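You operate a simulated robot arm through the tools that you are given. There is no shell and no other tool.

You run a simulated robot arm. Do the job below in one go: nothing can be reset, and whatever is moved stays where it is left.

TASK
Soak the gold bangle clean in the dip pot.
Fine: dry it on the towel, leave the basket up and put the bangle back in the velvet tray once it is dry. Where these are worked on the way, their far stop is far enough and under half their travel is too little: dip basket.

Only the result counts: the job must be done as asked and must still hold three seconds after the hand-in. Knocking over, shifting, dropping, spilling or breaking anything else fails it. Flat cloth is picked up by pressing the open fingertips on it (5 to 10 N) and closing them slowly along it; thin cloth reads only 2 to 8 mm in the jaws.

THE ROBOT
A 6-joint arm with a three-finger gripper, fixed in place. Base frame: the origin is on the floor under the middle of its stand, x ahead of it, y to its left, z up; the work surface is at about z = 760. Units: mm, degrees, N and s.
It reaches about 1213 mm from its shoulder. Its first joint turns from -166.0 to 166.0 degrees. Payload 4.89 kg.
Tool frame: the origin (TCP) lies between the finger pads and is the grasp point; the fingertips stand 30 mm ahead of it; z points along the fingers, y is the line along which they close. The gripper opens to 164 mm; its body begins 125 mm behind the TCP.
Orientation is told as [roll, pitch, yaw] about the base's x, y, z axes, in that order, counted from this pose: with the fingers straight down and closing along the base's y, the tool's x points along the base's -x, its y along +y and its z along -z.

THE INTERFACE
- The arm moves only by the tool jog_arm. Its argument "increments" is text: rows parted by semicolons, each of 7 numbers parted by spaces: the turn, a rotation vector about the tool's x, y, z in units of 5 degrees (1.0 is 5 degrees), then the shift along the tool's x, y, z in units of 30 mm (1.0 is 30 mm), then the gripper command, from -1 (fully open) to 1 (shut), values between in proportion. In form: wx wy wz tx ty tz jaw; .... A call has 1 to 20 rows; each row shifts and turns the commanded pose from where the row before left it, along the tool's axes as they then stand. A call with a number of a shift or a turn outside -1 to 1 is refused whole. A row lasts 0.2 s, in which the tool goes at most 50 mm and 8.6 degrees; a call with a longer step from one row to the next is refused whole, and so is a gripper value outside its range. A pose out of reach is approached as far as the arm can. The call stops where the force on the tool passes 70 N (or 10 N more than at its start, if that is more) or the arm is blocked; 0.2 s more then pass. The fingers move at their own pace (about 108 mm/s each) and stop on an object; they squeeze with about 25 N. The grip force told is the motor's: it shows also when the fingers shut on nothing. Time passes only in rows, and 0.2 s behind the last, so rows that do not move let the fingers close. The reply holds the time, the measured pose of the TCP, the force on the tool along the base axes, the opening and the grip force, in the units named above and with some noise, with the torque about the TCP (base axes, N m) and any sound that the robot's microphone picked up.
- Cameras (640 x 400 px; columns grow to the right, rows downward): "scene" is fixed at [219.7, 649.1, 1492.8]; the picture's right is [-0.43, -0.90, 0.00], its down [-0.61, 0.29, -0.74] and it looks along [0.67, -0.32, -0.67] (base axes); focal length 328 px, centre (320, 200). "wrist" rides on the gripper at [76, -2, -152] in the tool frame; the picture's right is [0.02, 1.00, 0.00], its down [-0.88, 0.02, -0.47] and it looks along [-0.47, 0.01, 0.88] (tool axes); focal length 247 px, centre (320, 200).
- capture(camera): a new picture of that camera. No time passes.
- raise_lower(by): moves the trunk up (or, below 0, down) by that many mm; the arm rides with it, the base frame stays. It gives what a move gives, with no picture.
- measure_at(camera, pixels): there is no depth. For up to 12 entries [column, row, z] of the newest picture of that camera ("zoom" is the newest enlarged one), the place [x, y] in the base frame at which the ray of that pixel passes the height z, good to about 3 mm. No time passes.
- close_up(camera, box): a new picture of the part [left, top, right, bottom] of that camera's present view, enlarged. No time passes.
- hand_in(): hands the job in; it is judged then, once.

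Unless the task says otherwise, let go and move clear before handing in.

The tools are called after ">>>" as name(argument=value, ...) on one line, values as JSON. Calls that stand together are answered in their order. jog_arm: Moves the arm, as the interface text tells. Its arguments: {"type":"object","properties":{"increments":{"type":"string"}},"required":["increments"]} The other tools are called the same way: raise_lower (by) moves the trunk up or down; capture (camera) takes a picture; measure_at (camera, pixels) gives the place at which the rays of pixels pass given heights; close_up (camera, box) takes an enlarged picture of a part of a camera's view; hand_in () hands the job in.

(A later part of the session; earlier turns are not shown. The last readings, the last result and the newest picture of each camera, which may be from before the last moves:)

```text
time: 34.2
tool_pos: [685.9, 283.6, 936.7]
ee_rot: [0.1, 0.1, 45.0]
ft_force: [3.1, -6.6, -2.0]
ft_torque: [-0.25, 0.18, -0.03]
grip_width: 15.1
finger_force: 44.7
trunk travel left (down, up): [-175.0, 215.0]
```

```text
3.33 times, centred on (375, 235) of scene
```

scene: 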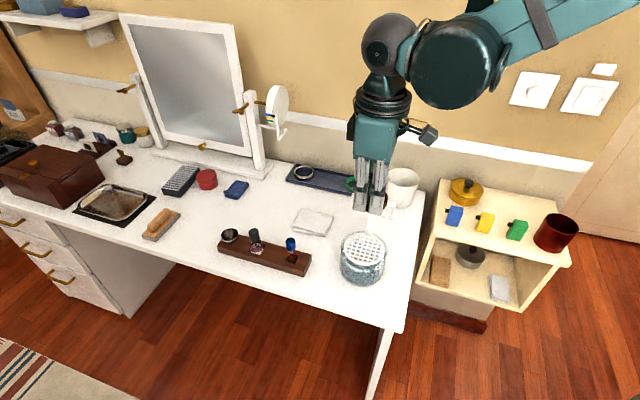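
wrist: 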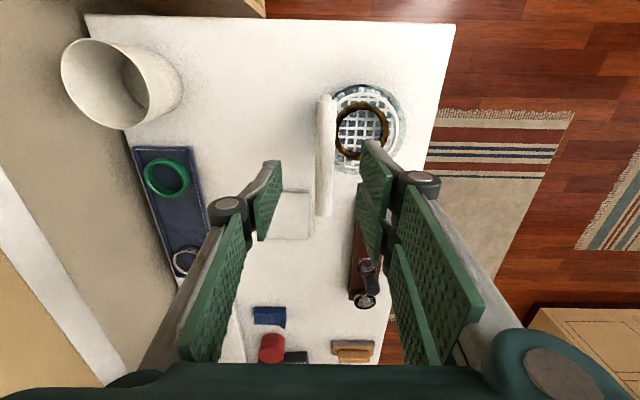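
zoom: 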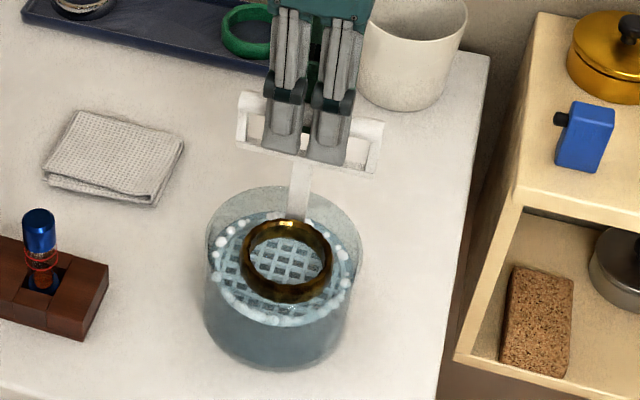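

The mesh is now at the liquid surface and the bangle still shows above it, with the forces low. I'll continue down.

>>> jog_arm(increments="0 0 0 0 0 0.1 1; 0 0 0 0 0 0.1 1; 0 0 0 0 0 0.1 1; 0 0 0 0 0 0.1 1; 0 0 0 0 0 0.1 1; 0 0 0 0 0 0.1 1; 0 0 0 0 0 0.1 1; 0 0 0 0 0 0 1")

>>> close_up(camera="scene", box=[325, 175, 425, 295])

```text
time: 36.0
tool_pos: [685.4, 283.3, 914.9]
ee_rot: [0.0, 0.0, 45.0]
ft_force: [4.3, -5.4, -2.5]
ft_torque: [-0.09, 0.07, -0.02]
grip_width: 14.7
finger_force: 45.2
trunk travel left (down, up): [-175.0, 215.0]
```

```text
3.33 times, centred on (375, 235) of scene
```

zoom: 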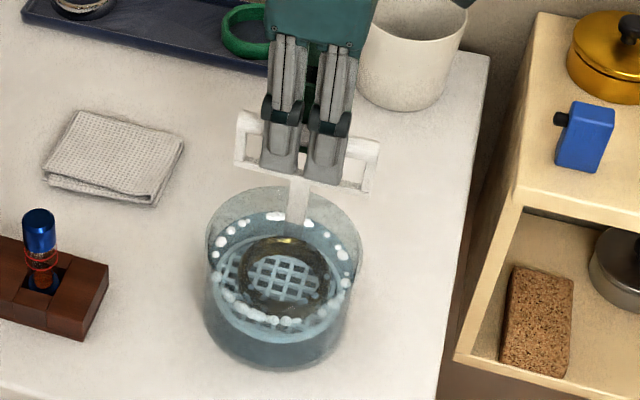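

The bangle is nearly under after about 52 mm of travel, and there's no stop yet. I'll keep going in smaller steps.

>>> jog_arm(increments="0 0 0 0 0 0.08 1; 0 0 0 0 0 0.08 1; 0 0 0 0 0 0.08 1; 0 0 0 0 0 0.08 1; 0 0 0 0 0 0 1")

>>> close_up(camera="scene", box=[325, 175, 425, 295])

```text
time: 37.2
tool_pos: [686.2, 282.5, 904.9]
ee_rot: [0.0, 0.1, 45.0]
ft_force: [8.2, -4.6, 0.2]
ft_torque: [0.06, -0.12, 0.02]
grip_width: 14.9
finger_force: 45.4
trunk travel left (down, up): [-175.0, 215.0]
```

```text
3.33 times, centred on (375, 235) of scene
```

zoom: 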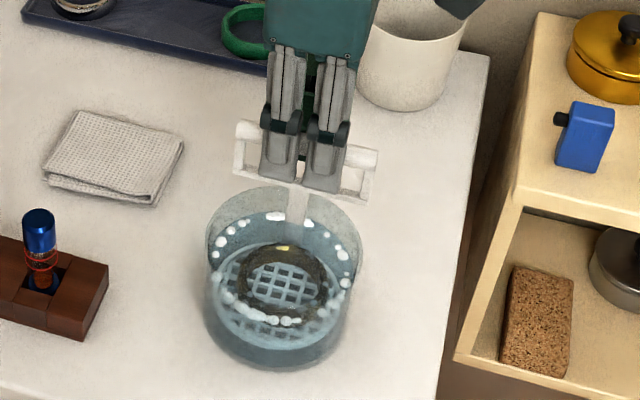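

It's now submerged with 62 mm of travel and no end stop felt. I'll creep further.

>>> jog_arm(increments="0 0 0 0 0 0.06 1; 0 0 0 0 0 0.06 1; 0 0 0 0 0 0.06 1; 0 0 0 0 0 0 1")

```text
time: 38.2
tool_pos: [686.2, 282.5, 899.4]
ee_rot: [0.0, 0.0, 45.1]
ft_force: [2.7, -7.1, -0.5]
ft_torque: [-0.11, 0.12, 0.03]
grip_width: 14.3
finger_force: 45.2
trunk travel left (down, up): [-175.0, 215.0]
```

>>> jog_arm(increments="0 0 0 0 0 0.06 1; 0 0 0 0 0 0.06 1; 0 0 0 0 0 0 1")

>>> close_up(camera="scene", box=[325, 175, 425, 295])

```text
time: 39.0
tool_pos: [685.4, 282.1, 897.1]
ee_rot: [0.1, 0.0, 44.9]
ft_force: [-0.5, -8.0, -1.8]
ft_torque: [-0.08, 0.05, 0.01]
grip_width: 15.0
finger_force: 44.7
trunk travel left (down, up): [-175.0, 215.0]
```

```text
3.33 times, centred on (375, 235) of scene
```

zoom: 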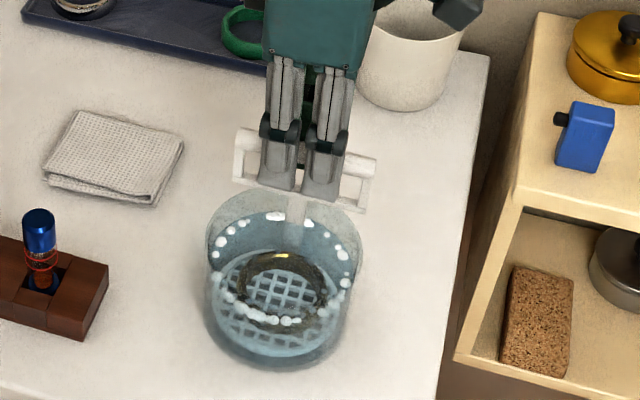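

At 70 mm it's still moving freely. I'll take a few more small steps to find the far stop, watching the fingertips' clearance above the jar rim.

>>> jog_arm(increments="0 0 0 0 0 0.06 1; 0 0 0 0 0 0.06 1; 0 0 0 0 0 0 1")

>>> close_up(camera="scene", box=[335, 205, 405, 295])

```text
time: 39.8
tool_pos: [685.0, 281.9, 893.2]
ee_rot: [0.0, -0.1, 45.0]
ft_force: [12.7, -2.7, 37.0]
ft_torque: [-0.01, -0.06, 0.02]
grip_width: 15.1
finger_force: 44.8
trunk travel left (down, up): [-175.0, 215.0]
```

```text
4.44 times, centred on (370, 250) of scene
```

zoom: 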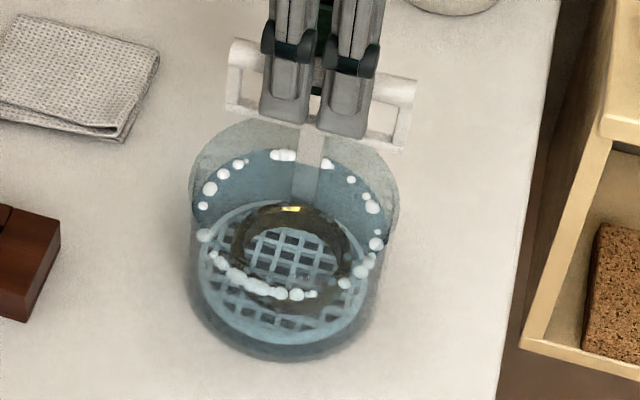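

37 N at z 893 shows the far stop after about 73 mm of travel, with the bangle fully submerged. I'll ease the load by about a millimetre and let it soak.

>>> jog_arm(increments="0 0 0 0 0 -0.04 1; 0 0 0 0 0 0 1; 0 0 0 0 0 0 1; 0 0 0 0 0 0 1; 0 0 0 0 0 0 1; 0 0 0 0 0 0 1; 0 0 0 0 0 0 1; 0 0 0 0 0 0 1; 0 0 0 0 0 0 1; 0 0 0 0 0 0 1; 0 0 0 0 0 0 1; 0 0 0 0 0 0 1; 0 0 0 0 0 0 1; 0 0 0 0 0 0 1; 0 0 0 0 0 0 1; 0 0 0 0 0 0 1; 0 0 0 0 0 0 1; 0 0 0 0 0 0 1; 0 0 0 0 0 0 1; 0 0 0 0 0 0 1")

>>> close_up(camera="scene", box=[335, 205, 405, 295])

>>> close_up(camera="wrist", box=[280, 60, 440, 220])

```text
time: 44.0
tool_pos: [685.5, 282.5, 893.4]
ee_rot: [0.0, 0.0, 45.0]
ft_force: [10.3, -4.4, 10.7]
ft_torque: [-0.01, 0.02, -0.01]
grip_width: 14.7
finger_force: 44.8
trunk travel left (down, up): [-175.0, 215.0]
```

```text
4.44 times, centred on (370, 250) of scene
```

zoom: 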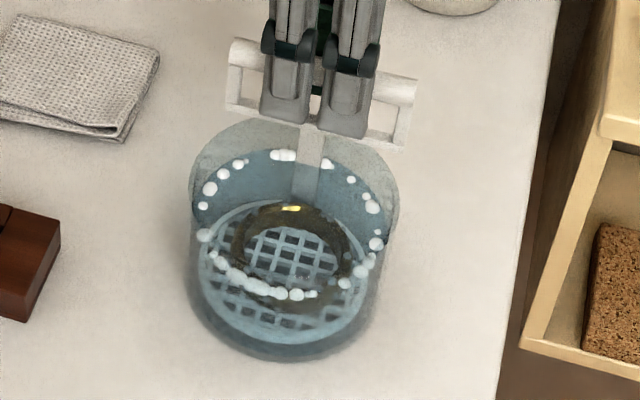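

```text
2.50 times, centred on (360, 140) of wrist
```

zoom: 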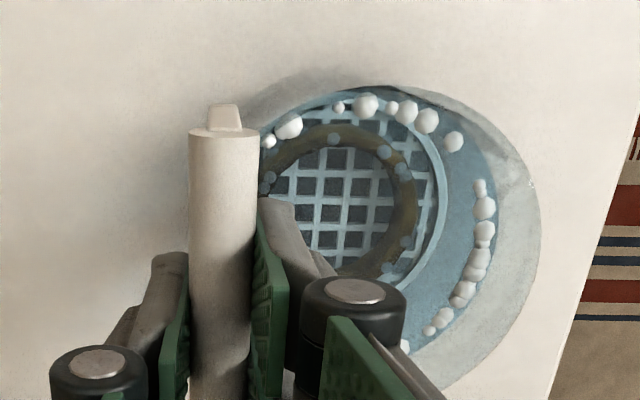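

In the wrist view, bubbles are forming around the submerged bangle at (340,200 in the zoom). I'll keep soaking and compare the colour.

>>> jog_arm(increments="0 0 0 0 0 0 1; 0 0 0 0 0 0 1; 0 0 0 0 0 0 1; 0 0 0 0 0 0 1; 0 0 0 0 0 0 1; 0 0 0 0 0 0 1; 0 0 0 0 0 0 1; 0 0 0 0 0 0 1; 0 0 0 0 0 0 1; 0 0 0 0 0 0 1; 0 0 0 0 0 0 1; 0 0 0 0 0 0 1; 0 0 0 0 0 0 1; 0 0 0 0 0 0 1; 0 0 0 0 0 0 1; 0 0 0 0 0 0 1; 0 0 0 0 0 0 1; 0 0 0 0 0 0 1; 0 0 0 0 0 0 1; 0 0 0 0 0 0 1")

>>> close_up(camera="wrist", box=[280, 60, 440, 220])

>>> jog_arm(increments="0 0 0 0 0 0 1; 0 0 0 0 0 0 1; 0 0 0 0 0 0 1; 0 0 0 0 0 0 1; 0 0 0 0 0 0 1; 0 0 0 0 0 0 1; 0 0 0 0 0 0 1; 0 0 0 0 0 0 1; 0 0 0 0 0 0 1; 0 0 0 0 0 0 1; 0 0 0 0 0 0 1; 0 0 0 0 0 0 1; 0 0 0 0 0 0 1; 0 0 0 0 0 0 1; 0 0 0 0 0 0 1; 0 0 0 0 0 0 1; 0 0 0 0 0 0 1; 0 0 0 0 0 0 1; 0 0 0 0 0 0 1; 0 0 0 0 0 0 1")

>>> close_up(camera="wrist", box=[280, 60, 440, 220])

>>> close_up(camera="scene", box=[335, 205, 405, 295])

```text
time: 48.2
tool_pos: [686.8, 282.6, 894.2]
ee_rot: [0.0, 0.0, 44.9]
ft_force: [6.2, -7.3, 6.3]
ft_torque: [0.02, 0.01, 0.01]
grip_width: 14.7
finger_force: 45.1
trunk travel left (down, up): [-175.0, 215.0]
```

```text
2.50 times, centred on (360, 140) of wrist
```

zoom: 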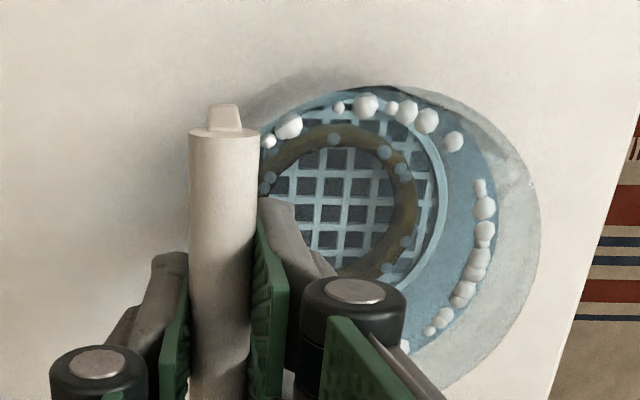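

```text
time: 52.4
tool_pos: [684.6, 282.6, 893.7]
ee_rot: [0.0, 0.1, 45.0]
ft_force: [4.0, -8.5, 3.6]
ft_torque: [0.01, 0.04, 0.04]
grip_width: 14.9
finger_force: 44.8
trunk travel left (down, up): [-175.0, 215.0]
```

```text
2.50 times, centred on (360, 140) of wrist
```

zoom: 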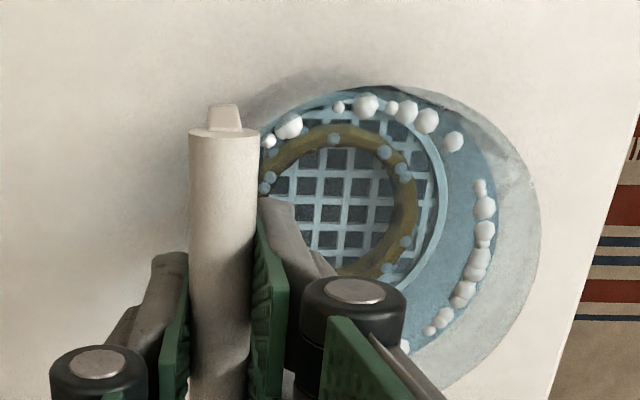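

```text
4.44 times, centred on (370, 250) of scene
```

zoom: 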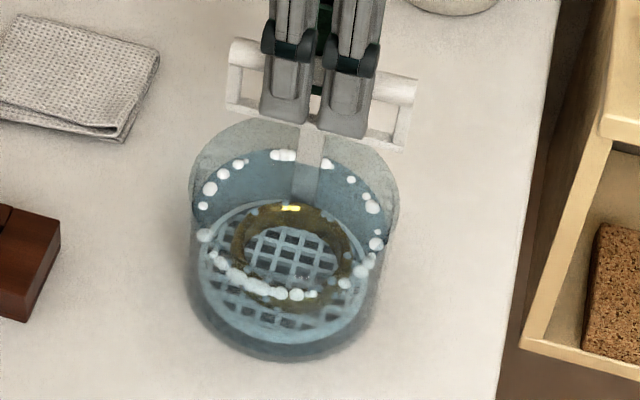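

The bangle is visibly brighter gold than before, so the soak is working. I'll keep going until the colour stops changing.

>>> jog_arm(increments="0 0 0 0 0 0 1; 0 0 0 0 0 0 1; 0 0 0 0 0 0 1; 0 0 0 0 0 0 1; 0 0 0 0 0 0 1; 0 0 0 0 0 0 1; 0 0 0 0 0 0 1; 0 0 0 0 0 0 1; 0 0 0 0 0 0 1; 0 0 0 0 0 0 1; 0 0 0 0 0 0 1; 0 0 0 0 0 0 1; 0 0 0 0 0 0 1; 0 0 0 0 0 0 1; 0 0 0 0 0 0 1; 0 0 0 0 0 0 1; 0 0 0 0 0 0 1; 0 0 0 0 0 0 1; 0 0 0 0 0 0 1; 0 0 0 0 0 0 1")

>>> close_up(camera="wrist", box=[280, 60, 440, 220])

>>> jog_arm(increments="0 0 0 0 0 0 1; 0 0 0 0 0 0 1; 0 0 0 0 0 0 1; 0 0 0 0 0 0 1; 0 0 0 0 0 0 1; 0 0 0 0 0 0 1; 0 0 0 0 0 0 1; 0 0 0 0 0 0 1; 0 0 0 0 0 0 1; 0 0 0 0 0 0 1; 0 0 0 0 0 0 1; 0 0 0 0 0 0 1; 0 0 0 0 0 0 1; 0 0 0 0 0 0 1; 0 0 0 0 0 0 1; 0 0 0 0 0 0 1; 0 0 0 0 0 0 1; 0 0 0 0 0 0 1; 0 0 0 0 0 0 1; 0 0 0 0 0 0 1")

>>> close_up(camera="wrist", box=[280, 60, 440, 220])

>>> close_up(camera="scene", box=[335, 205, 405, 295])

```text
time: 56.6
tool_pos: [685.5, 282.3, 894.8]
ee_rot: [0.0, 0.0, 44.9]
ft_force: [4.7, -7.7, 3.1]
ft_torque: [-0.03, 0.05, -0.04]
grip_width: 14.8
finger_force: 44.8
trunk travel left (down, up): [-175.0, 215.0]
```

```text
2.50 times, centred on (360, 140) of wrist
```

zoom: 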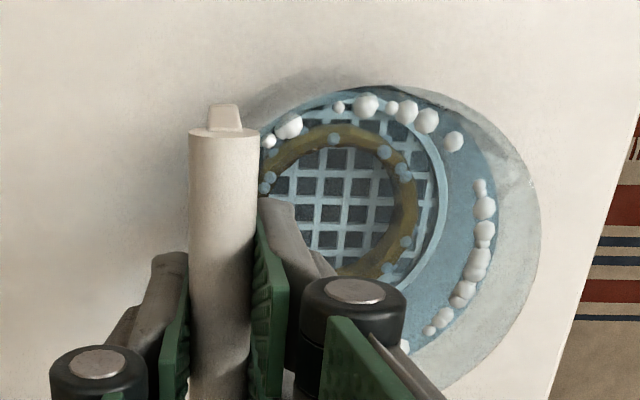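

```text
time: 60.8
tool_pos: [685.0, 282.1, 895.2]
ee_rot: [0.0, 0.1, 45.0]
ft_force: [5.3, -6.6, 2.1]
ft_torque: [0.04, 0.0, 0.01]
grip_width: 14.7
finger_force: 45.1
trunk travel left (down, up): [-175.0, 215.0]
```

```text
2.50 times, centred on (360, 140) of wrist
```

zoom: 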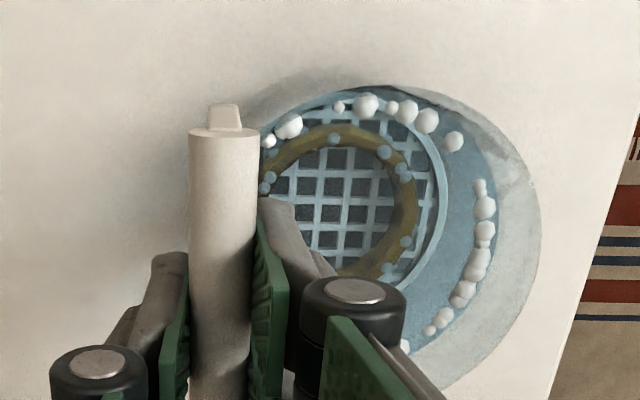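

```text
4.44 times, centred on (370, 250) of scene
```

zoom: 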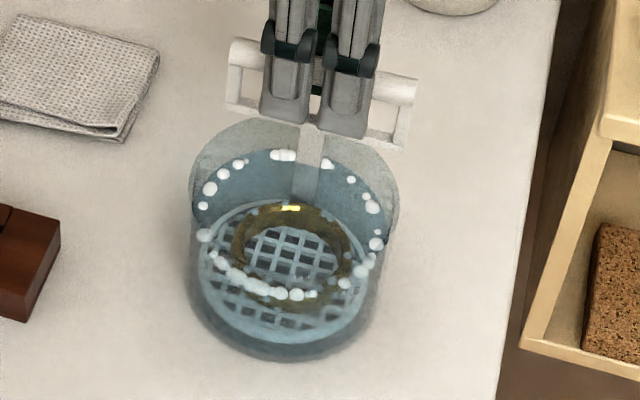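

The colour changed once around t=50 and has been steady since (52–61 s), so it looks clean. I'll raise the basket slowly.

>>> jog_arm(increments="0 0 0 0 0 -0.1 1; 0 0 0 0 0 -0.1 1; 0 0 0 0 0 -0.1 1; 0 0 0 0 0 -0.1 1; 0 0 0 0 0 -0.1 1; 0 0 0 0 0 -0.1 1; 0 0 0 0 0 -0.1 1; 0 0 0 0 0 -0.1 1; 0 0 0 0 0 -0.1 1; 0 0 0 0 0 -0.1 1; 0 0 0 0 0 -0.1 1; 0 0 0 0 0 -0.1 1; 0 0 0 0 0 0 1")

>>> close_up(camera="scene", box=[335, 205, 405, 295])

```text
time: 63.6
tool_pos: [684.9, 282.6, 930.0]
ee_rot: [0.0, 0.0, 45.0]
ft_force: [6.6, -8.3, -2.0]
ft_torque: [0.02, 0.02, 0.03]
grip_width: 14.9
finger_force: 45.2
trunk travel left (down, up): [-175.0, 215.0]
```

```text
4.44 times, centred on (370, 250) of scene
```

zoom: 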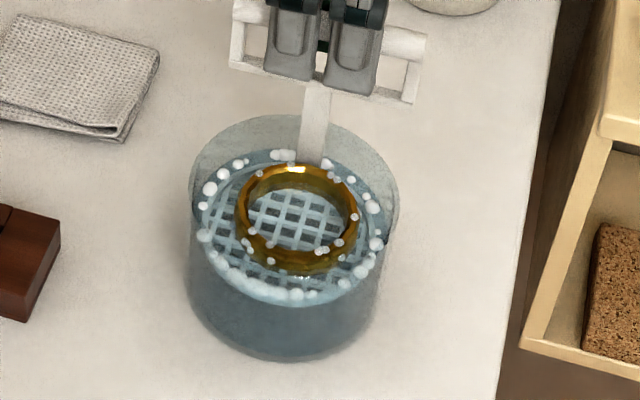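

The bangle emerges bright gold with drops on it. I'll continue raising toward the original height, in smaller steps near the top stop.

>>> jog_arm(increments="0 0 0 0 0 -0.1 1; 0 0 0 0 0 -0.1 1; 0 0 0 0 0 -0.1 1; 0 0 0 0 0 -0.1 1; 0 0 0 0 0 -0.1 1; 0 0 0 0 0 -0.1 1; 0 0 0 0 0 -0.1 1; 0 0 0 0 0 -0.1 1; 0 0 0 0 0 -0.1 1; 0 0 0 0 0 -0.1 1; 0 0 0 0 0 -0.08 1; 0 0 0 0 0 0 1")

>>> close_up(camera="scene", box=[335, 205, 405, 295])

```text
time: 66.2
tool_pos: [686.7, 282.8, 962.1]
ee_rot: [0.0, 0.1, 45.0]
ft_force: [9.0, -7.3, 1.8]
ft_torque: [0.18, -0.16, 0.02]
grip_width: 14.9
finger_force: 44.9
trunk travel left (down, up): [-175.0, 215.0]
```

```text
4.44 times, centred on (370, 250) of scene
```

zoom: 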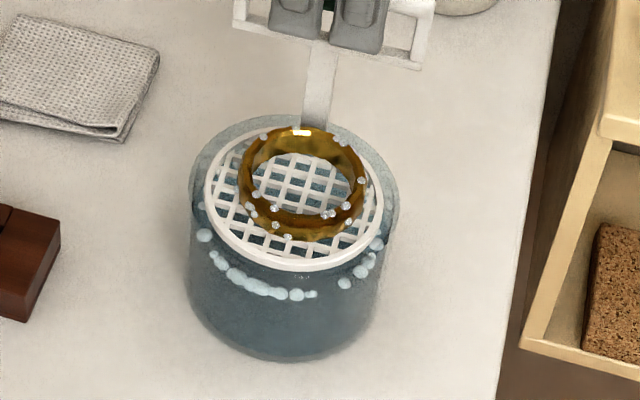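

The bangle is clean gold with water drops on it. I'll raise the last few millimetres gently to reach the top stop.

>>> jog_arm(increments="0 0 0 0 0 -0.05 1; 0 0 0 0 0 -0.05 1; 0 0 0 0 0 -0.05 1; 0 0 0 0 0 0 1; 0 0 0 0 0 0 1")

```text
time: 67.4
tool_pos: [687.3, 282.6, 966.8]
ee_rot: [0.1, 0.1, 45.0]
ft_force: [0.2, -7.7, -37.3]
ft_torque: [-0.03, 0.03, 0.01]
grip_width: 15.2
finger_force: 44.9
trunk travel left (down, up): [-175.0, 215.0]
```

-37 N at z 966.8 shows the top stop is reached. I'll ease that pull and then release the rod slowly.

>>> jog_arm(increments="0 0 0 0 0.01 0.03 1; 0 0 0 0 0 0 1; 0 0 0 0 0 0 1")

```text
time: 68.2
tool_pos: [685.8, 282.8, 965.0]
ee_rot: [0.0, 0.1, 45.0]
ft_force: [3.4, -12.4, -17.7]
ft_torque: [-0.26, 0.22, 0.01]
grip_width: 14.9
finger_force: 45.0
trunk travel left (down, up): [-175.0, 215.0]
```

About 18 N of pull remains, so I'll ease another half millimetre and then open.

>>> jog_arm(increments="0 0 0 0 0 0.02 1; 0 0 0 0 0 0 1; 0 0 0 0 0 0 0.8; 0 0 0 0 0 0 0.7; 0 0 0 0 0 0 0.6; 0 0 0 0 0 0 0.45; 0 0 0 0 0 0 0.3; 0 0 0 0 0 0 0.27; 0 0 0 0 0 0 0.27")

>>> close_up(camera="scene", box=[325, 175, 425, 295])

>>> close_up(camera="wrist", box=[220, 60, 440, 280])

```text
time: 70.2
tool_pos: [684.4, 283.6, 966.2]
ee_rot: [-0.1, -0.1, 44.9]
ft_force: [0.1, -0.9, 0.0]
ft_torque: [-0.01, 0.0, 0.01]
grip_width: 59.9
finger_force: 0.0
trunk travel left (down, up): [-175.0, 215.0]
```

```text
3.33 times, centred on (375, 235) of scene
```

zoom: 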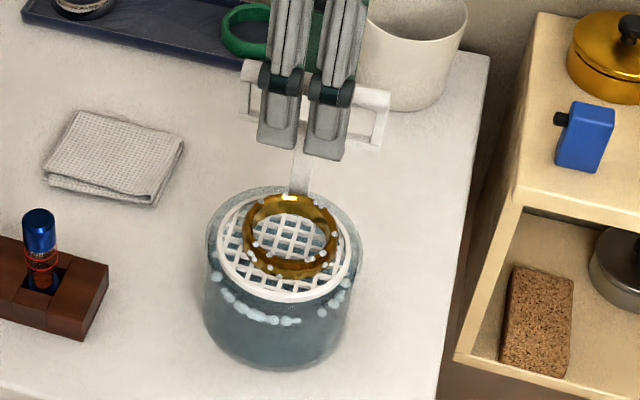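

```text
1.82 times, centred on (330, 170) of wrist
```

zoom: 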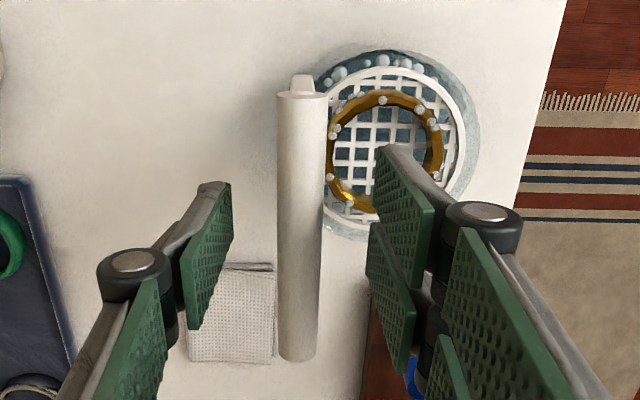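

The rod is released and the basket stays up with the clean bangle on it. I'll rise clear and go back above the basket.

>>> jog_arm(increments="0 0 0 0 0 -0.5 0.27; 0 0 0 0 0 -0.8 0.27; 0 0 0 0 0 -0.9 0.27; 0 0 0 0 0 -0.9 0.27; 0 0 0 0 0 0 0.27; 0 0 0 0.043 0.9 0 0.4; 0 0 0 0.043 0.9 0 0.5; 0 0 0 0.043 0.87 0 0.634; 0 0 0 0 0 0 0.634; 0 0 0 0 0 0 0.634")

>>> close_up(camera="wrist", box=[200, 60, 400, 240])

>>> close_up(camera="scene", box=[325, 175, 425, 295])

```text
time: 72.4
tool_pos: [625.6, 337.2, 1058.8]
ee_rot: [-0.1, 0.0, 45.0]
ft_force: [-0.2, 0.5, -0.4]
ft_torque: [-0.02, -0.06, 0.0]
grip_width: 30.0
finger_force: 0.1
trunk travel left (down, up): [-175.0, 215.0]
```

```text
2.22 times, centred on (300, 150) of wrist
```

zoom: 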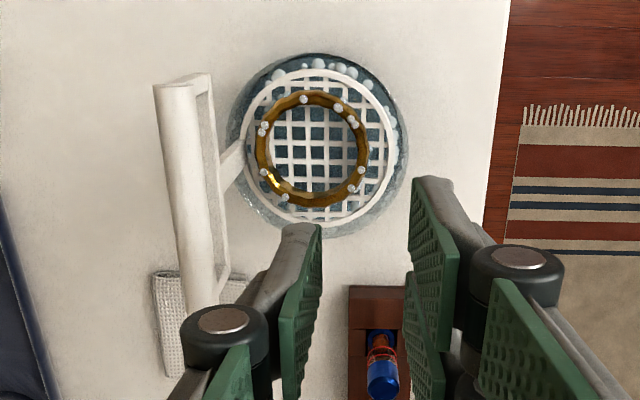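

```text
3.33 times, centred on (375, 235) of scene
```

zoom: 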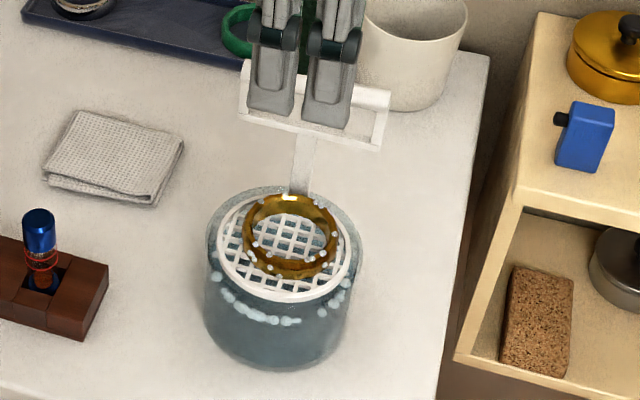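

The bangle is at about (296,127) in the wrist view, centred on the basket. I'll measure it at its top height.

>>> measure_at(camera="wrist", pixels=[[296, 127.3, 858], [269.8, 127.3, 858], [322, 127.3, 858], [296, 101, 858], [296, 153.6, 858], [310, 127.3, 842]])

>>> measure_at(camera="zoom", pixels=[[290, 231, 858], [245, 231, 858], [336, 231, 858]])

```text
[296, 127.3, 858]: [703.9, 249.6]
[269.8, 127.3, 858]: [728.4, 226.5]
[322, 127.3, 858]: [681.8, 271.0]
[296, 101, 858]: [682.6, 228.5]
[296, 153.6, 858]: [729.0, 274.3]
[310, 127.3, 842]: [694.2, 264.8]
```

```text
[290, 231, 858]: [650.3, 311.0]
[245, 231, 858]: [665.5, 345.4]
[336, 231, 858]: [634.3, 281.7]
```

The wrist measurement used an older wrist picture, since its last full capture was at another pose. I'll take a fresh one and measure again.

>>> capture(camera="wrist")

>>> measure_at(camera="wrist", pixels=[[296, 127.3, 858], [269.8, 127.3, 858], [322, 127.3, 858], [296, 101, 858], [296, 153.6, 858]])

```text
taken
```

wrist: 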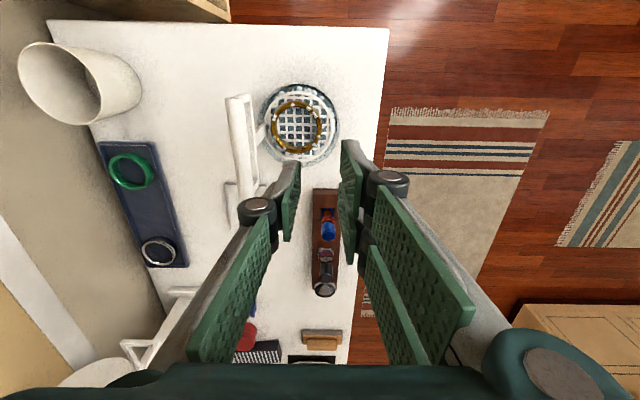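

```text
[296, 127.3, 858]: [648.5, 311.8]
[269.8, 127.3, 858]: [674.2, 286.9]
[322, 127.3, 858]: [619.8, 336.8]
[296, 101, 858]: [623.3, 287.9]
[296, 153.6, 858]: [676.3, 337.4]
```

The wrist and scene views agree on a bangle centre near (649,312). I'll descend straddling its room-side band as before, stopping 9 mm above for a check.

>>> jog_arm(increments="0 0 0 0.03 -0.09 0.6 0.634; 0 0 0 0 0 0.9 0.634; 0 0 0 0 0 0.9 0.634; 0 0 0 0 0 0.9 0.634; 0 0 0 0 0 0.9 0.634; 0 0 0 0 0 0.9 0.634; 0 0 0 0 0 0.5 0.634; 0 0 0 0 0 0 0.634; 0 0 0 0 0 0 0.634")

>>> close_up(camera="wrist", box=[180, 60, 400, 260])

```text
time: 74.4
tool_pos: [627.2, 333.9, 890.3]
ee_rot: [0.0, 0.0, 45.0]
ft_force: [0.5, 0.9, 0.1]
ft_torque: [0.01, 0.03, 0.0]
grip_width: 30.2
finger_force: 0.1
trunk travel left (down, up): [-175.0, 215.0]
```

```text
2.00 times, centred on (290, 160) of wrist
```

zoom: 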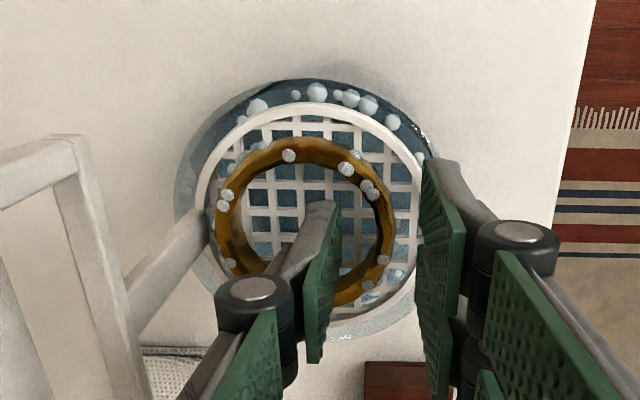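

The finger is inside the hole and the outer pair is clear of the band. I'll lower about 9 mm and close.

>>> jog_arm(increments="0 0 0 0 0 0.1 0.634; 0 0 0 0 0 0.1 0.634; 0 0 0 0 0 0.08 0.634; 0 0 0 0 0 0 0.634")

```text
time: 75.4
tool_pos: [627.6, 333.9, 882.4]
ee_rot: [0.0, 0.0, 45.0]
ft_force: [-1.3, 0.2, 0.3]
ft_torque: [0.0, -0.02, 0.0]
grip_width: 29.9
finger_force: 0.0
trunk travel left (down, up): [-175.0, 215.0]
```

>>> jog_arm(increments="0 0 0 0 0 0.03 0.66; 0 0 0 0 0 0 0.72; 0 0 0 0 0 0 0.78; 0 0 0 0 0 0 0.84; 0 0 0 0 0 0 0.9; 0 0 0 0 0 0 0.96; 0 0 0 0 0 0 1; 0 0 0 0 0 0 1; 0 0 0 0 0 0 1")

>>> close_up(camera="wrist", box=[180, 60, 400, 260])

```text
time: 77.4
tool_pos: [627.5, 335.8, 882.3]
ee_rot: [0.1, 0.0, 44.9]
ft_force: [-0.4, 0.5, 0.0]
ft_torque: [0.04, 0.0, -0.02]
grip_width: 10.6
finger_force: 25.2
trunk travel left (down, up): [-175.0, 215.0]
```

```text
2.00 times, centred on (290, 160) of wrist
```

zoom: 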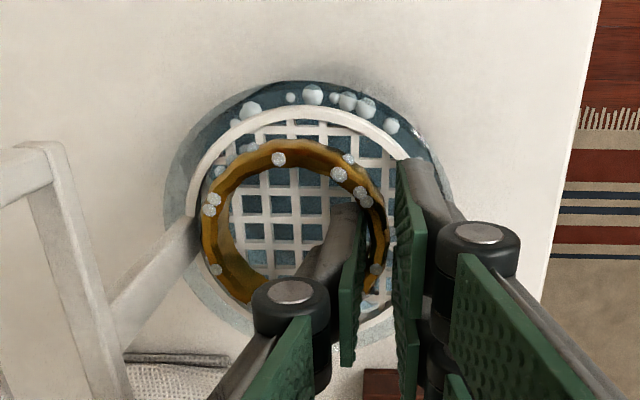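

The jaws stopped at 10.6 mm with 25 N on the band. I'll lift slowly and check that the basket isn't dragged with it.

>>> jog_arm(increments="0 0 0 0 0 -0.1 1; 0 0 0 0 0 -0.2 1; 0 0 0 0 0 -0.3 1; 0 0 0 0 0 -0.4 1; 0 0 0 0 0 -0.6 1; 0 0 0 0 0 -0.8 1; 0 0 0 0 0 -0.9 1; 0 0 0 0 0 -0.9 1; 0 0 0 0 0 -0.9 1; 0 0 0 0 0 -0.5 1; 0 0 0 0 0 0 1")

>>> capture(camera="wrist")

>>> close_up(camera="scene", box=[285, 155, 425, 295])

```text
time: 79.8
tool_pos: [627.9, 335.0, 1049.2]
ee_rot: [0.0, 0.0, 45.0]
ft_force: [-0.7, 1.3, -0.6]
ft_torque: [0.01, 0.02, -0.01]
grip_width: 11.5
finger_force: 25.0
trunk travel left (down, up): [-175.0, 215.0]
```

```text
taken
```

wrist: 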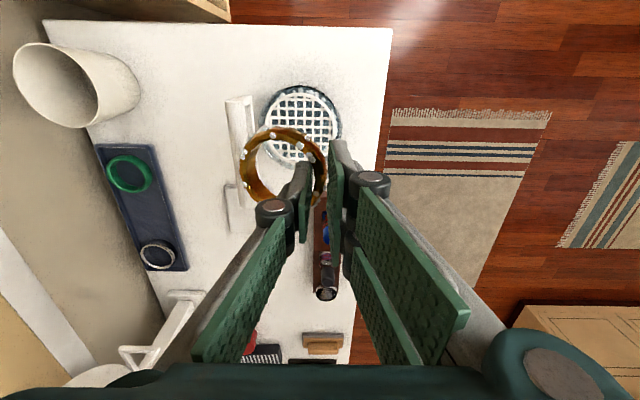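

```text
2.86 times, centred on (355, 225) of scene
```

zoom: 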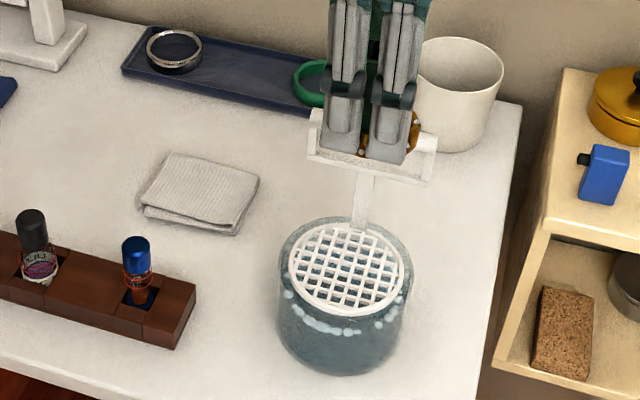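

The bangle is held with drops on it, and the basket stays up, empty. I'll measure the towel's corners at (302,209)…(325,236) in the scene.

>>> capture(camera="scene")

>>> close_up(camera="scene", box=[280, 195, 350, 245])

>>> measure_at(camera="scene", pixels=[[302.5, 208.8, 772], [333.8, 215.5, 772], [325, 236, 772], [291.8, 226.3, 772], [313, 221.5, 772], [325, 236, 762], [291.8, 228, 762]])

```text
taken
```

scene: 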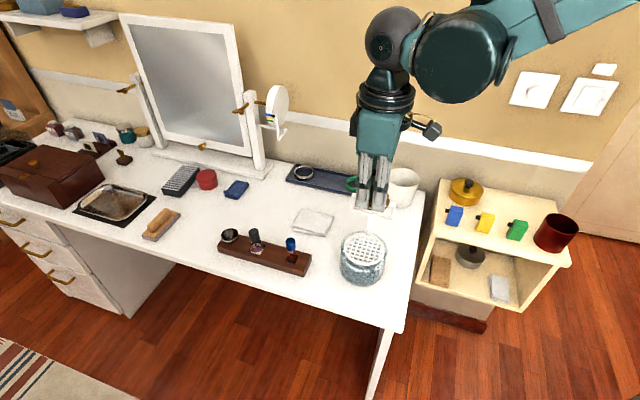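

```text
8.00 times, centred on (315, 220) of scene
```

zoom: 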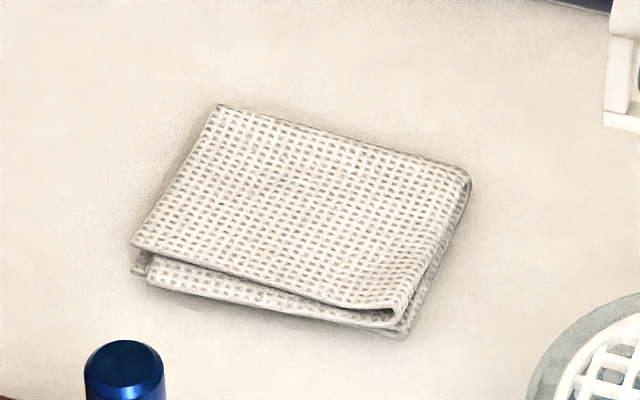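

```text
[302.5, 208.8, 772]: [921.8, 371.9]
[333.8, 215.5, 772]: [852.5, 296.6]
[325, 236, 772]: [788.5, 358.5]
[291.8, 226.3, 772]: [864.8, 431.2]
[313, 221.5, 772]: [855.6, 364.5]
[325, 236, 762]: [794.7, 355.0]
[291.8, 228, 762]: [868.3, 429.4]
```

The towel's centre comes out near (858,364), about 105 x 85 mm. Before moving I'll check how tall the watch stand next to it is.

>>> close_up(camera="wrist", box=[220, 160, 400, 310])

>>> measure_at(camera="wrist", pixels=[[325, 232, 800], [325, 232, 830], [325, 232, 780], [322, 208, 790], [340, 250, 790]])

>>> measure_at(camera="scene", pixels=[[290.6, 241, 800], [290.6, 241, 830], [290.6, 241, 780], [311, 255, 790], [300, 273, 790], [219, 240, 790]])

```text
2.67 times, centred on (310, 235) of wrist
```

zoom: 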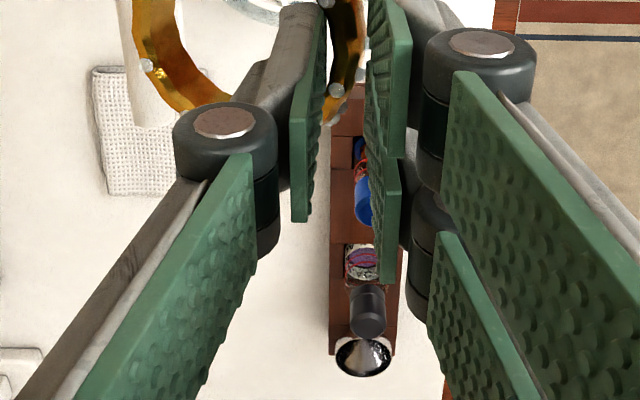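

```text
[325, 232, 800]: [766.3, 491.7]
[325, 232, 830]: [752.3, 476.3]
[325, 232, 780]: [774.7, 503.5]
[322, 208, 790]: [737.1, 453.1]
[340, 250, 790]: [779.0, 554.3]
```

```text
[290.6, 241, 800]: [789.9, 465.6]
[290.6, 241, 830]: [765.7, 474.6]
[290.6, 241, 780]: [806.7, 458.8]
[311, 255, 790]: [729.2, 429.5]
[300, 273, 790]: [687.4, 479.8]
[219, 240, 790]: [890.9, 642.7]
```

The watch's crown sits about 150 mm from the towel's centre, so there's enough clearance. I'll move above the towel and come down partway.

>>> jog_arm(increments="0 0 0 -0.872 -0.529 0 1; 0 0 0 -0.872 -0.529 0 1; 0 0 0 -0.872 -0.529 0 1; 0 0 0 -0.872 -0.529 0 1; 0 0 0 -0.872 -0.529 0 1; 0 0 0 -0.872 -0.529 0 1; 0 0 0 -0.872 -0.529 0 1; 0 0 0 0 0 0 1; 0 0 0 0 0 0.9 1; 0 0 0 0 0 0.9 1; 0 0 0 0 0 0.9 1; 0 0 0 0 0 0.9 1; 0 0 0 0 0 0.9 1; 0 0 0 0 0 0.5 1; 0 0 0 0 0 0 1")

>>> capture(camera="wrist")

>>> close_up(camera="scene", box=[250, 150, 390, 280])

```text
time: 83.0
tool_pos: [835.5, 387.3, 898.7]
ee_rot: [0.0, 0.0, 44.9]
ft_force: [0.2, -0.6, -0.8]
ft_torque: [0.0, -0.01, -0.01]
grip_width: 11.2
finger_force: 25.0
trunk travel left (down, up): [-175.0, 215.0]
```

```text
taken
```

wrist: 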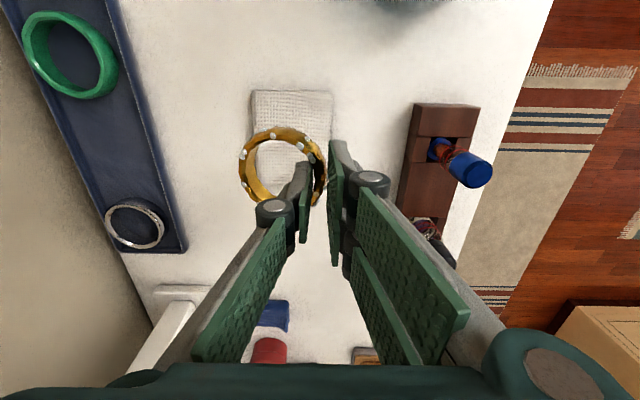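

```text
3.08 times, centred on (320, 215) of scene
```

zoom: 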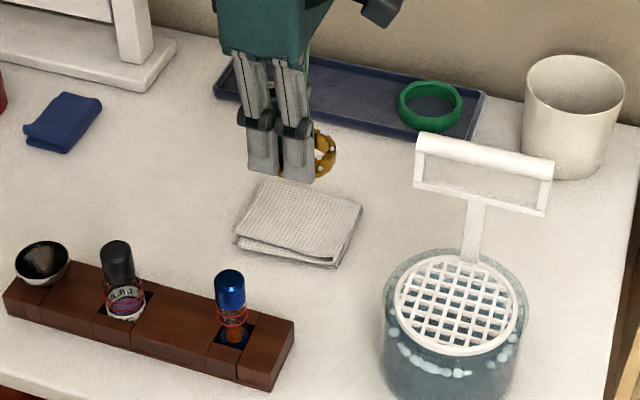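

The bangle hangs over the towel with clearance all round. I'll descend to just above the cloth.

>>> jog_arm(increments="0 0 0 0 0 0.6 1; 0 0 0 0 0 0.7 1; 0 0 0 0 0 0.6 1; 0 0 0 0 0 0.4 1; 0 0 0 0 0 0 1")

>>> close_up(camera="wrist", box=[200, 60, 400, 240])

>>> close_up(camera="scene", box=[270, 170, 360, 250])

```text
time: 84.2
tool_pos: [835.0, 385.4, 829.7]
ee_rot: [0.0, 0.0, 44.9]
ft_force: [0.9, -0.4, -0.7]
ft_torque: [0.0, 0.03, 0.04]
grip_width: 10.1
finger_force: 24.4
trunk travel left (down, up): [-175.0, 215.0]
```

```text
2.22 times, centred on (300, 150) of wrist
```

zoom: 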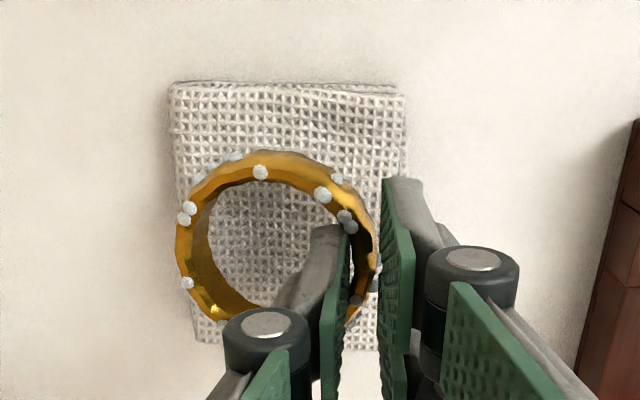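

```text
5.00 times, centred on (315, 210) of scene
```

zoom: 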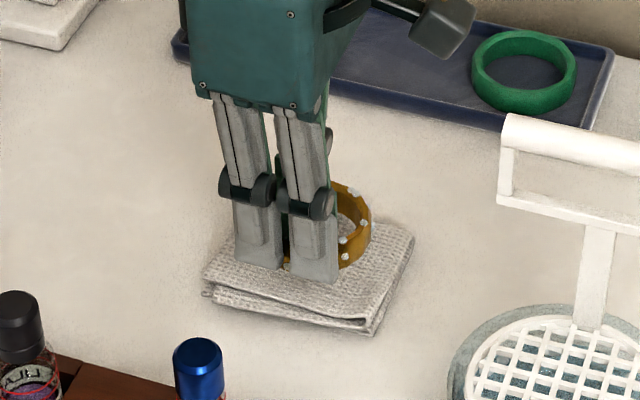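

The ring is centred on the towel, since the computed offsets are within 3 mm. I'll lower in small steps to contact.

>>> jog_arm(increments="0 0 0 0 0 0.1 1; 0 0 0 0 0 0.1 1; 0 0 0 0 0 0.1 1; 0 0 0 0 0 0 1")

```text
time: 85.2
tool_pos: [835.6, 385.7, 821.0]
ee_rot: [-0.1, 0.0, 45.0]
ft_force: [-0.9, 2.0, 5.3]
ft_torque: [0.08, -0.23, 0.07]
grip_width: 9.4
finger_force: 24.7
trunk travel left (down, up): [-175.0, 215.0]
```

Contact came at z 821 with about 6 N, on the +u side of the ring. I'll look before going further.

>>> close_up(camera="wrist", box=[200, 60, 400, 240])

>>> close_up(camera="scene", box=[285, 190, 345, 245])

```text
2.22 times, centred on (300, 150) of wrist
```

zoom: 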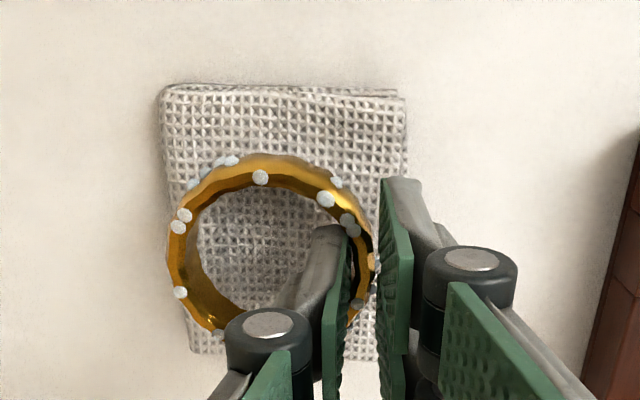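

```text
7.27 times, centred on (315, 218) of scene
```

zoom: 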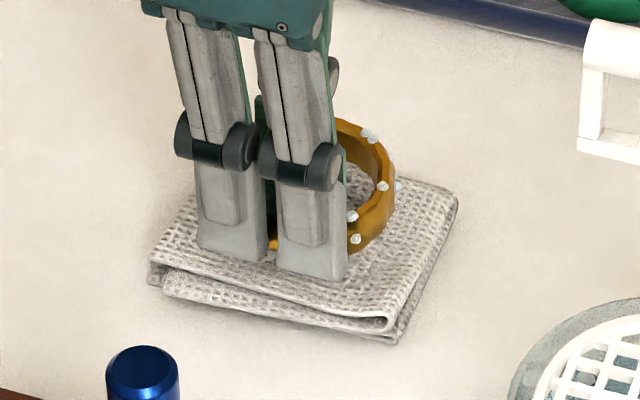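

The ring is slightly tilted in the grip, touching at its +u side. I'll lower a further 2 mm so it settles flatter, then open slowly.

>>> jog_arm(increments="0 0 0 0 0 0.07 1; 0 0 0 0 0 0 1; 0 0 0 0 0 0 0.88; 0 0 0 0 0 0 0.84; 0 0 0 0 0 0 0.8; 0 0 0 0 0 0 0.75; 0 0 0 0 0 0 0.7; 0 0 0 0 0 0 0.66; 0 0 0 0 0 0 0.634; 0 0 0 0 0 0 0.634")

>>> close_up(camera="wrist", box=[200, 60, 400, 240])

>>> close_up(camera="scene", box=[285, 190, 345, 245])

```text
time: 87.4
tool_pos: [834.4, 386.2, 819.6]
ee_rot: [0.0, 0.0, 45.0]
ft_force: [-0.3, 0.2, 0.1]
ft_torque: [0.02, -0.01, 0.0]
grip_width: 30.3
finger_force: 0.1
trunk travel left (down, up): [-175.0, 215.0]
```

```text
2.22 times, centred on (300, 150) of wrist
```

zoom: 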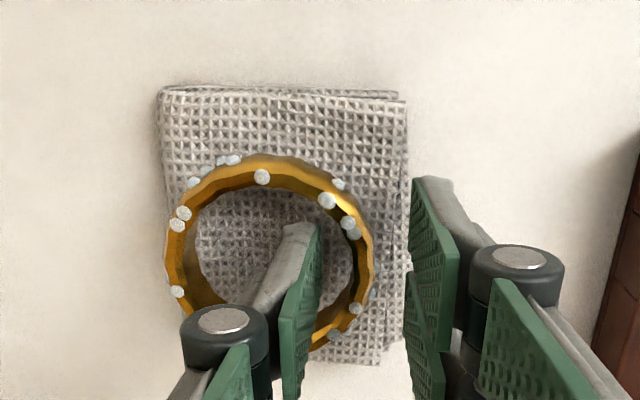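

```text
7.27 times, centred on (315, 218) of scene
```

zoom: 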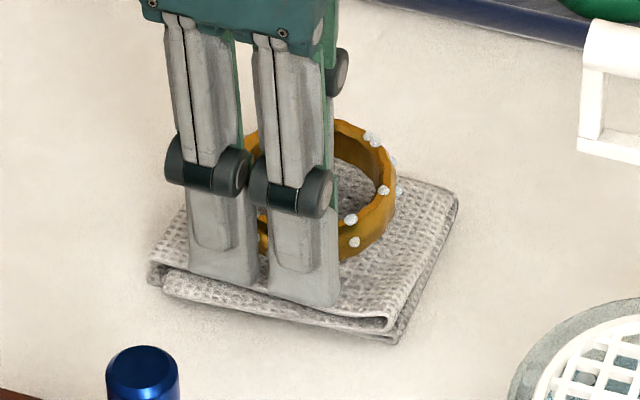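

The bangle rests on the towel, released, with drops still on it. I'll rise clear and wait a few seconds to see whether the drops go.

>>> jog_arm(increments="0 0 0 0 0 -0.2 0.634; 0 0 0 0 0 -0.4 0.634; 0 0 0 0 0 -0.8 0.634; 0 0 0 0 0 -0.8 0.634; 0 0 0 0 0 -0.5 0.634; 0 0 0 0 0 0 0.634; 0 0 0 0 0 0 0.634; 0 0 0 0 0 0 0.634; 0 0 0 0 0 0 0.634; 0 0 0 0 0 0 0.634; 0 0 0 0 0 0 0.634; 0 0 0 0 0 0 0.634; 0 0 0 0 0 0 0.634; 0 0 0 0 0 0 0.634; 0 0 0 0 0 0 0.634; 0 0 0 0 0 0 0.634; 0 0 0 0 0 0 0.634; 0 0 0 0 0 0 0.634; 0 0 0 0 0 0 0.634; 0 0 0 0 0 0 0.634")

>>> close_up(camera="wrist", box=[200, 60, 400, 240])

>>> close_up(camera="scene", box=[285, 190, 345, 245])

```text
time: 91.6
tool_pos: [835.7, 385.1, 899.9]
ee_rot: [0.0, 0.0, 45.0]
ft_force: [-0.1, -0.7, -1.0]
ft_torque: [0.03, 0.0, -0.02]
grip_width: 30.1
finger_force: 0.0
trunk travel left (down, up): [-175.0, 215.0]
```

```text
2.22 times, centred on (300, 150) of wrist
```

zoom: 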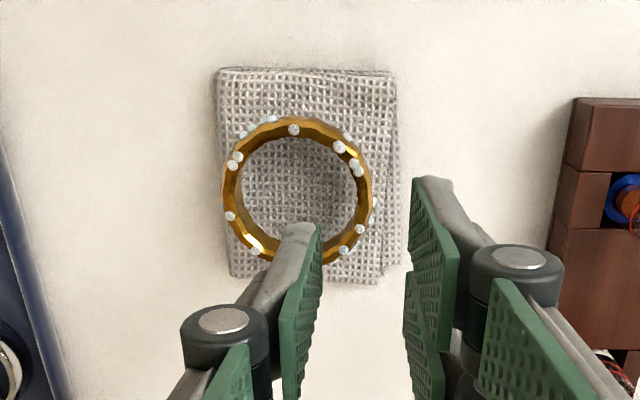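

```text
7.27 times, centred on (315, 218) of scene
```

zoom: 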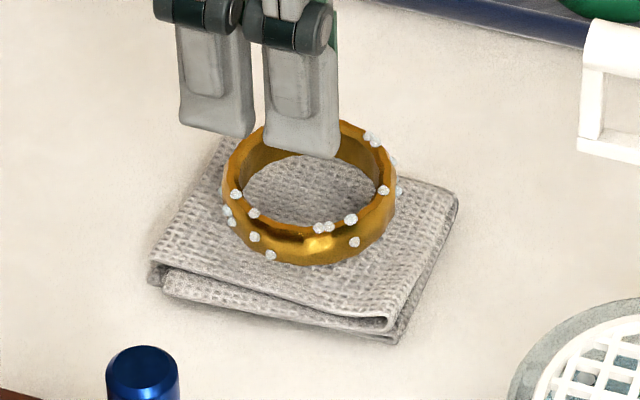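

The drops are still there after about 4 s. I'll wait longer and compare again.

>>> jog_arm(increments="0 0 0 0 0 0 0.634; 0 0 0 0 0 0 0.634; 0 0 0 0 0 0 0.634; 0 0 0 0 0 0 0.634; 0 0 0 0 0 0 0.634; 0 0 0 0 0 0 0.634; 0 0 0 0 0 0 0.634; 0 0 0 0 0 0 0.634; 0 0 0 0 0 0 0.634; 0 0 0 0 0 0 0.634; 0 0 0 0 0 0 0.634; 0 0 0 0 0 0 0.634; 0 0 0 0 0 0 0.634; 0 0 0 0 0 0 0.634; 0 0 0 0 0 0 0.634; 0 0 0 0 0 0 0.634; 0 0 0 0 0 0 0.634; 0 0 0 0 0 0 0.634; 0 0 0 0 0 0 0.634; 0 0 0 0 0 0 0.634")

>>> close_up(camera="scene", box=[285, 190, 345, 245])

>>> jog_arm(increments="0 0 0 0 0 0 0.634; 0 0 0 0 0 0 0.634; 0 0 0 0 0 0 0.634; 0 0 0 0 0 0 0.634; 0 0 0 0 0 0 0.634; 0 0 0 0 0 0 0.634; 0 0 0 0 0 0 0.634; 0 0 0 0 0 0 0.634; 0 0 0 0 0 0 0.634; 0 0 0 0 0 0 0.634; 0 0 0 0 0 0 0.634; 0 0 0 0 0 0 0.634; 0 0 0 0 0 0 0.634; 0 0 0 0 0 0 0.634; 0 0 0 0 0 0 0.634; 0 0 0 0 0 0 0.634; 0 0 0 0 0 0 0.634; 0 0 0 0 0 0 0.634; 0 0 0 0 0 0 0.634; 0 0 0 0 0 0 0.634")

>>> close_up(camera="scene", box=[285, 190, 345, 245])

```text
time: 95.8
tool_pos: [834.9, 385.2, 901.1]
ee_rot: [0.0, 0.0, 45.0]
ft_force: [0.3, -0.9, 0.6]
ft_torque: [-0.01, 0.01, 0.0]
grip_width: 30.0
finger_force: 0.0
trunk travel left (down, up): [-175.0, 215.0]
```

```text
7.27 times, centred on (315, 218) of scene
```

zoom: 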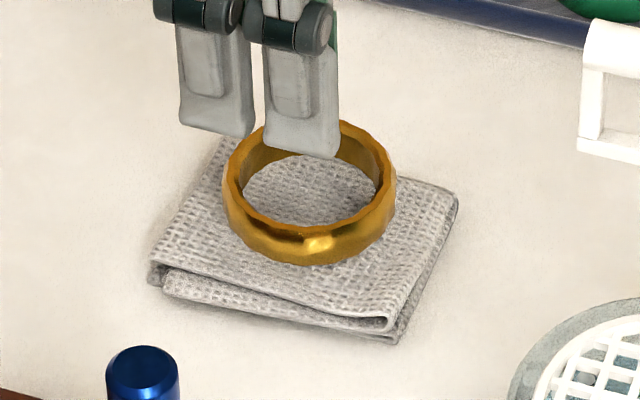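

```text
time: 100.0
tool_pos: [835.7, 384.2, 901.0]
ee_rot: [0.1, 0.1, 44.9]
ft_force: [-0.3, 0.2, -0.8]
ft_torque: [0.0, -0.02, 0.01]
grip_width: 29.9
finger_force: 0.0
trunk travel left (down, up): [-175.0, 215.0]
```

```text
7.27 times, centred on (315, 218) of scene
```

zoom: 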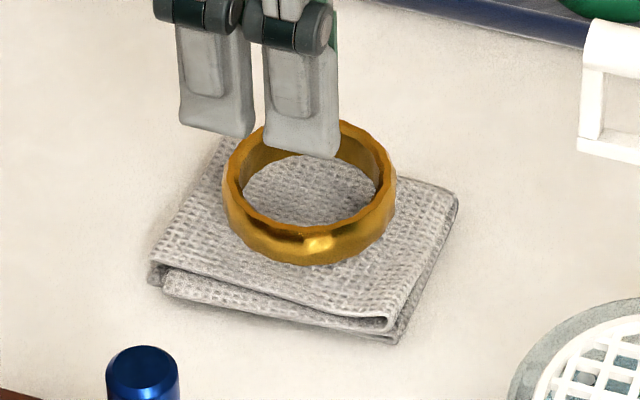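

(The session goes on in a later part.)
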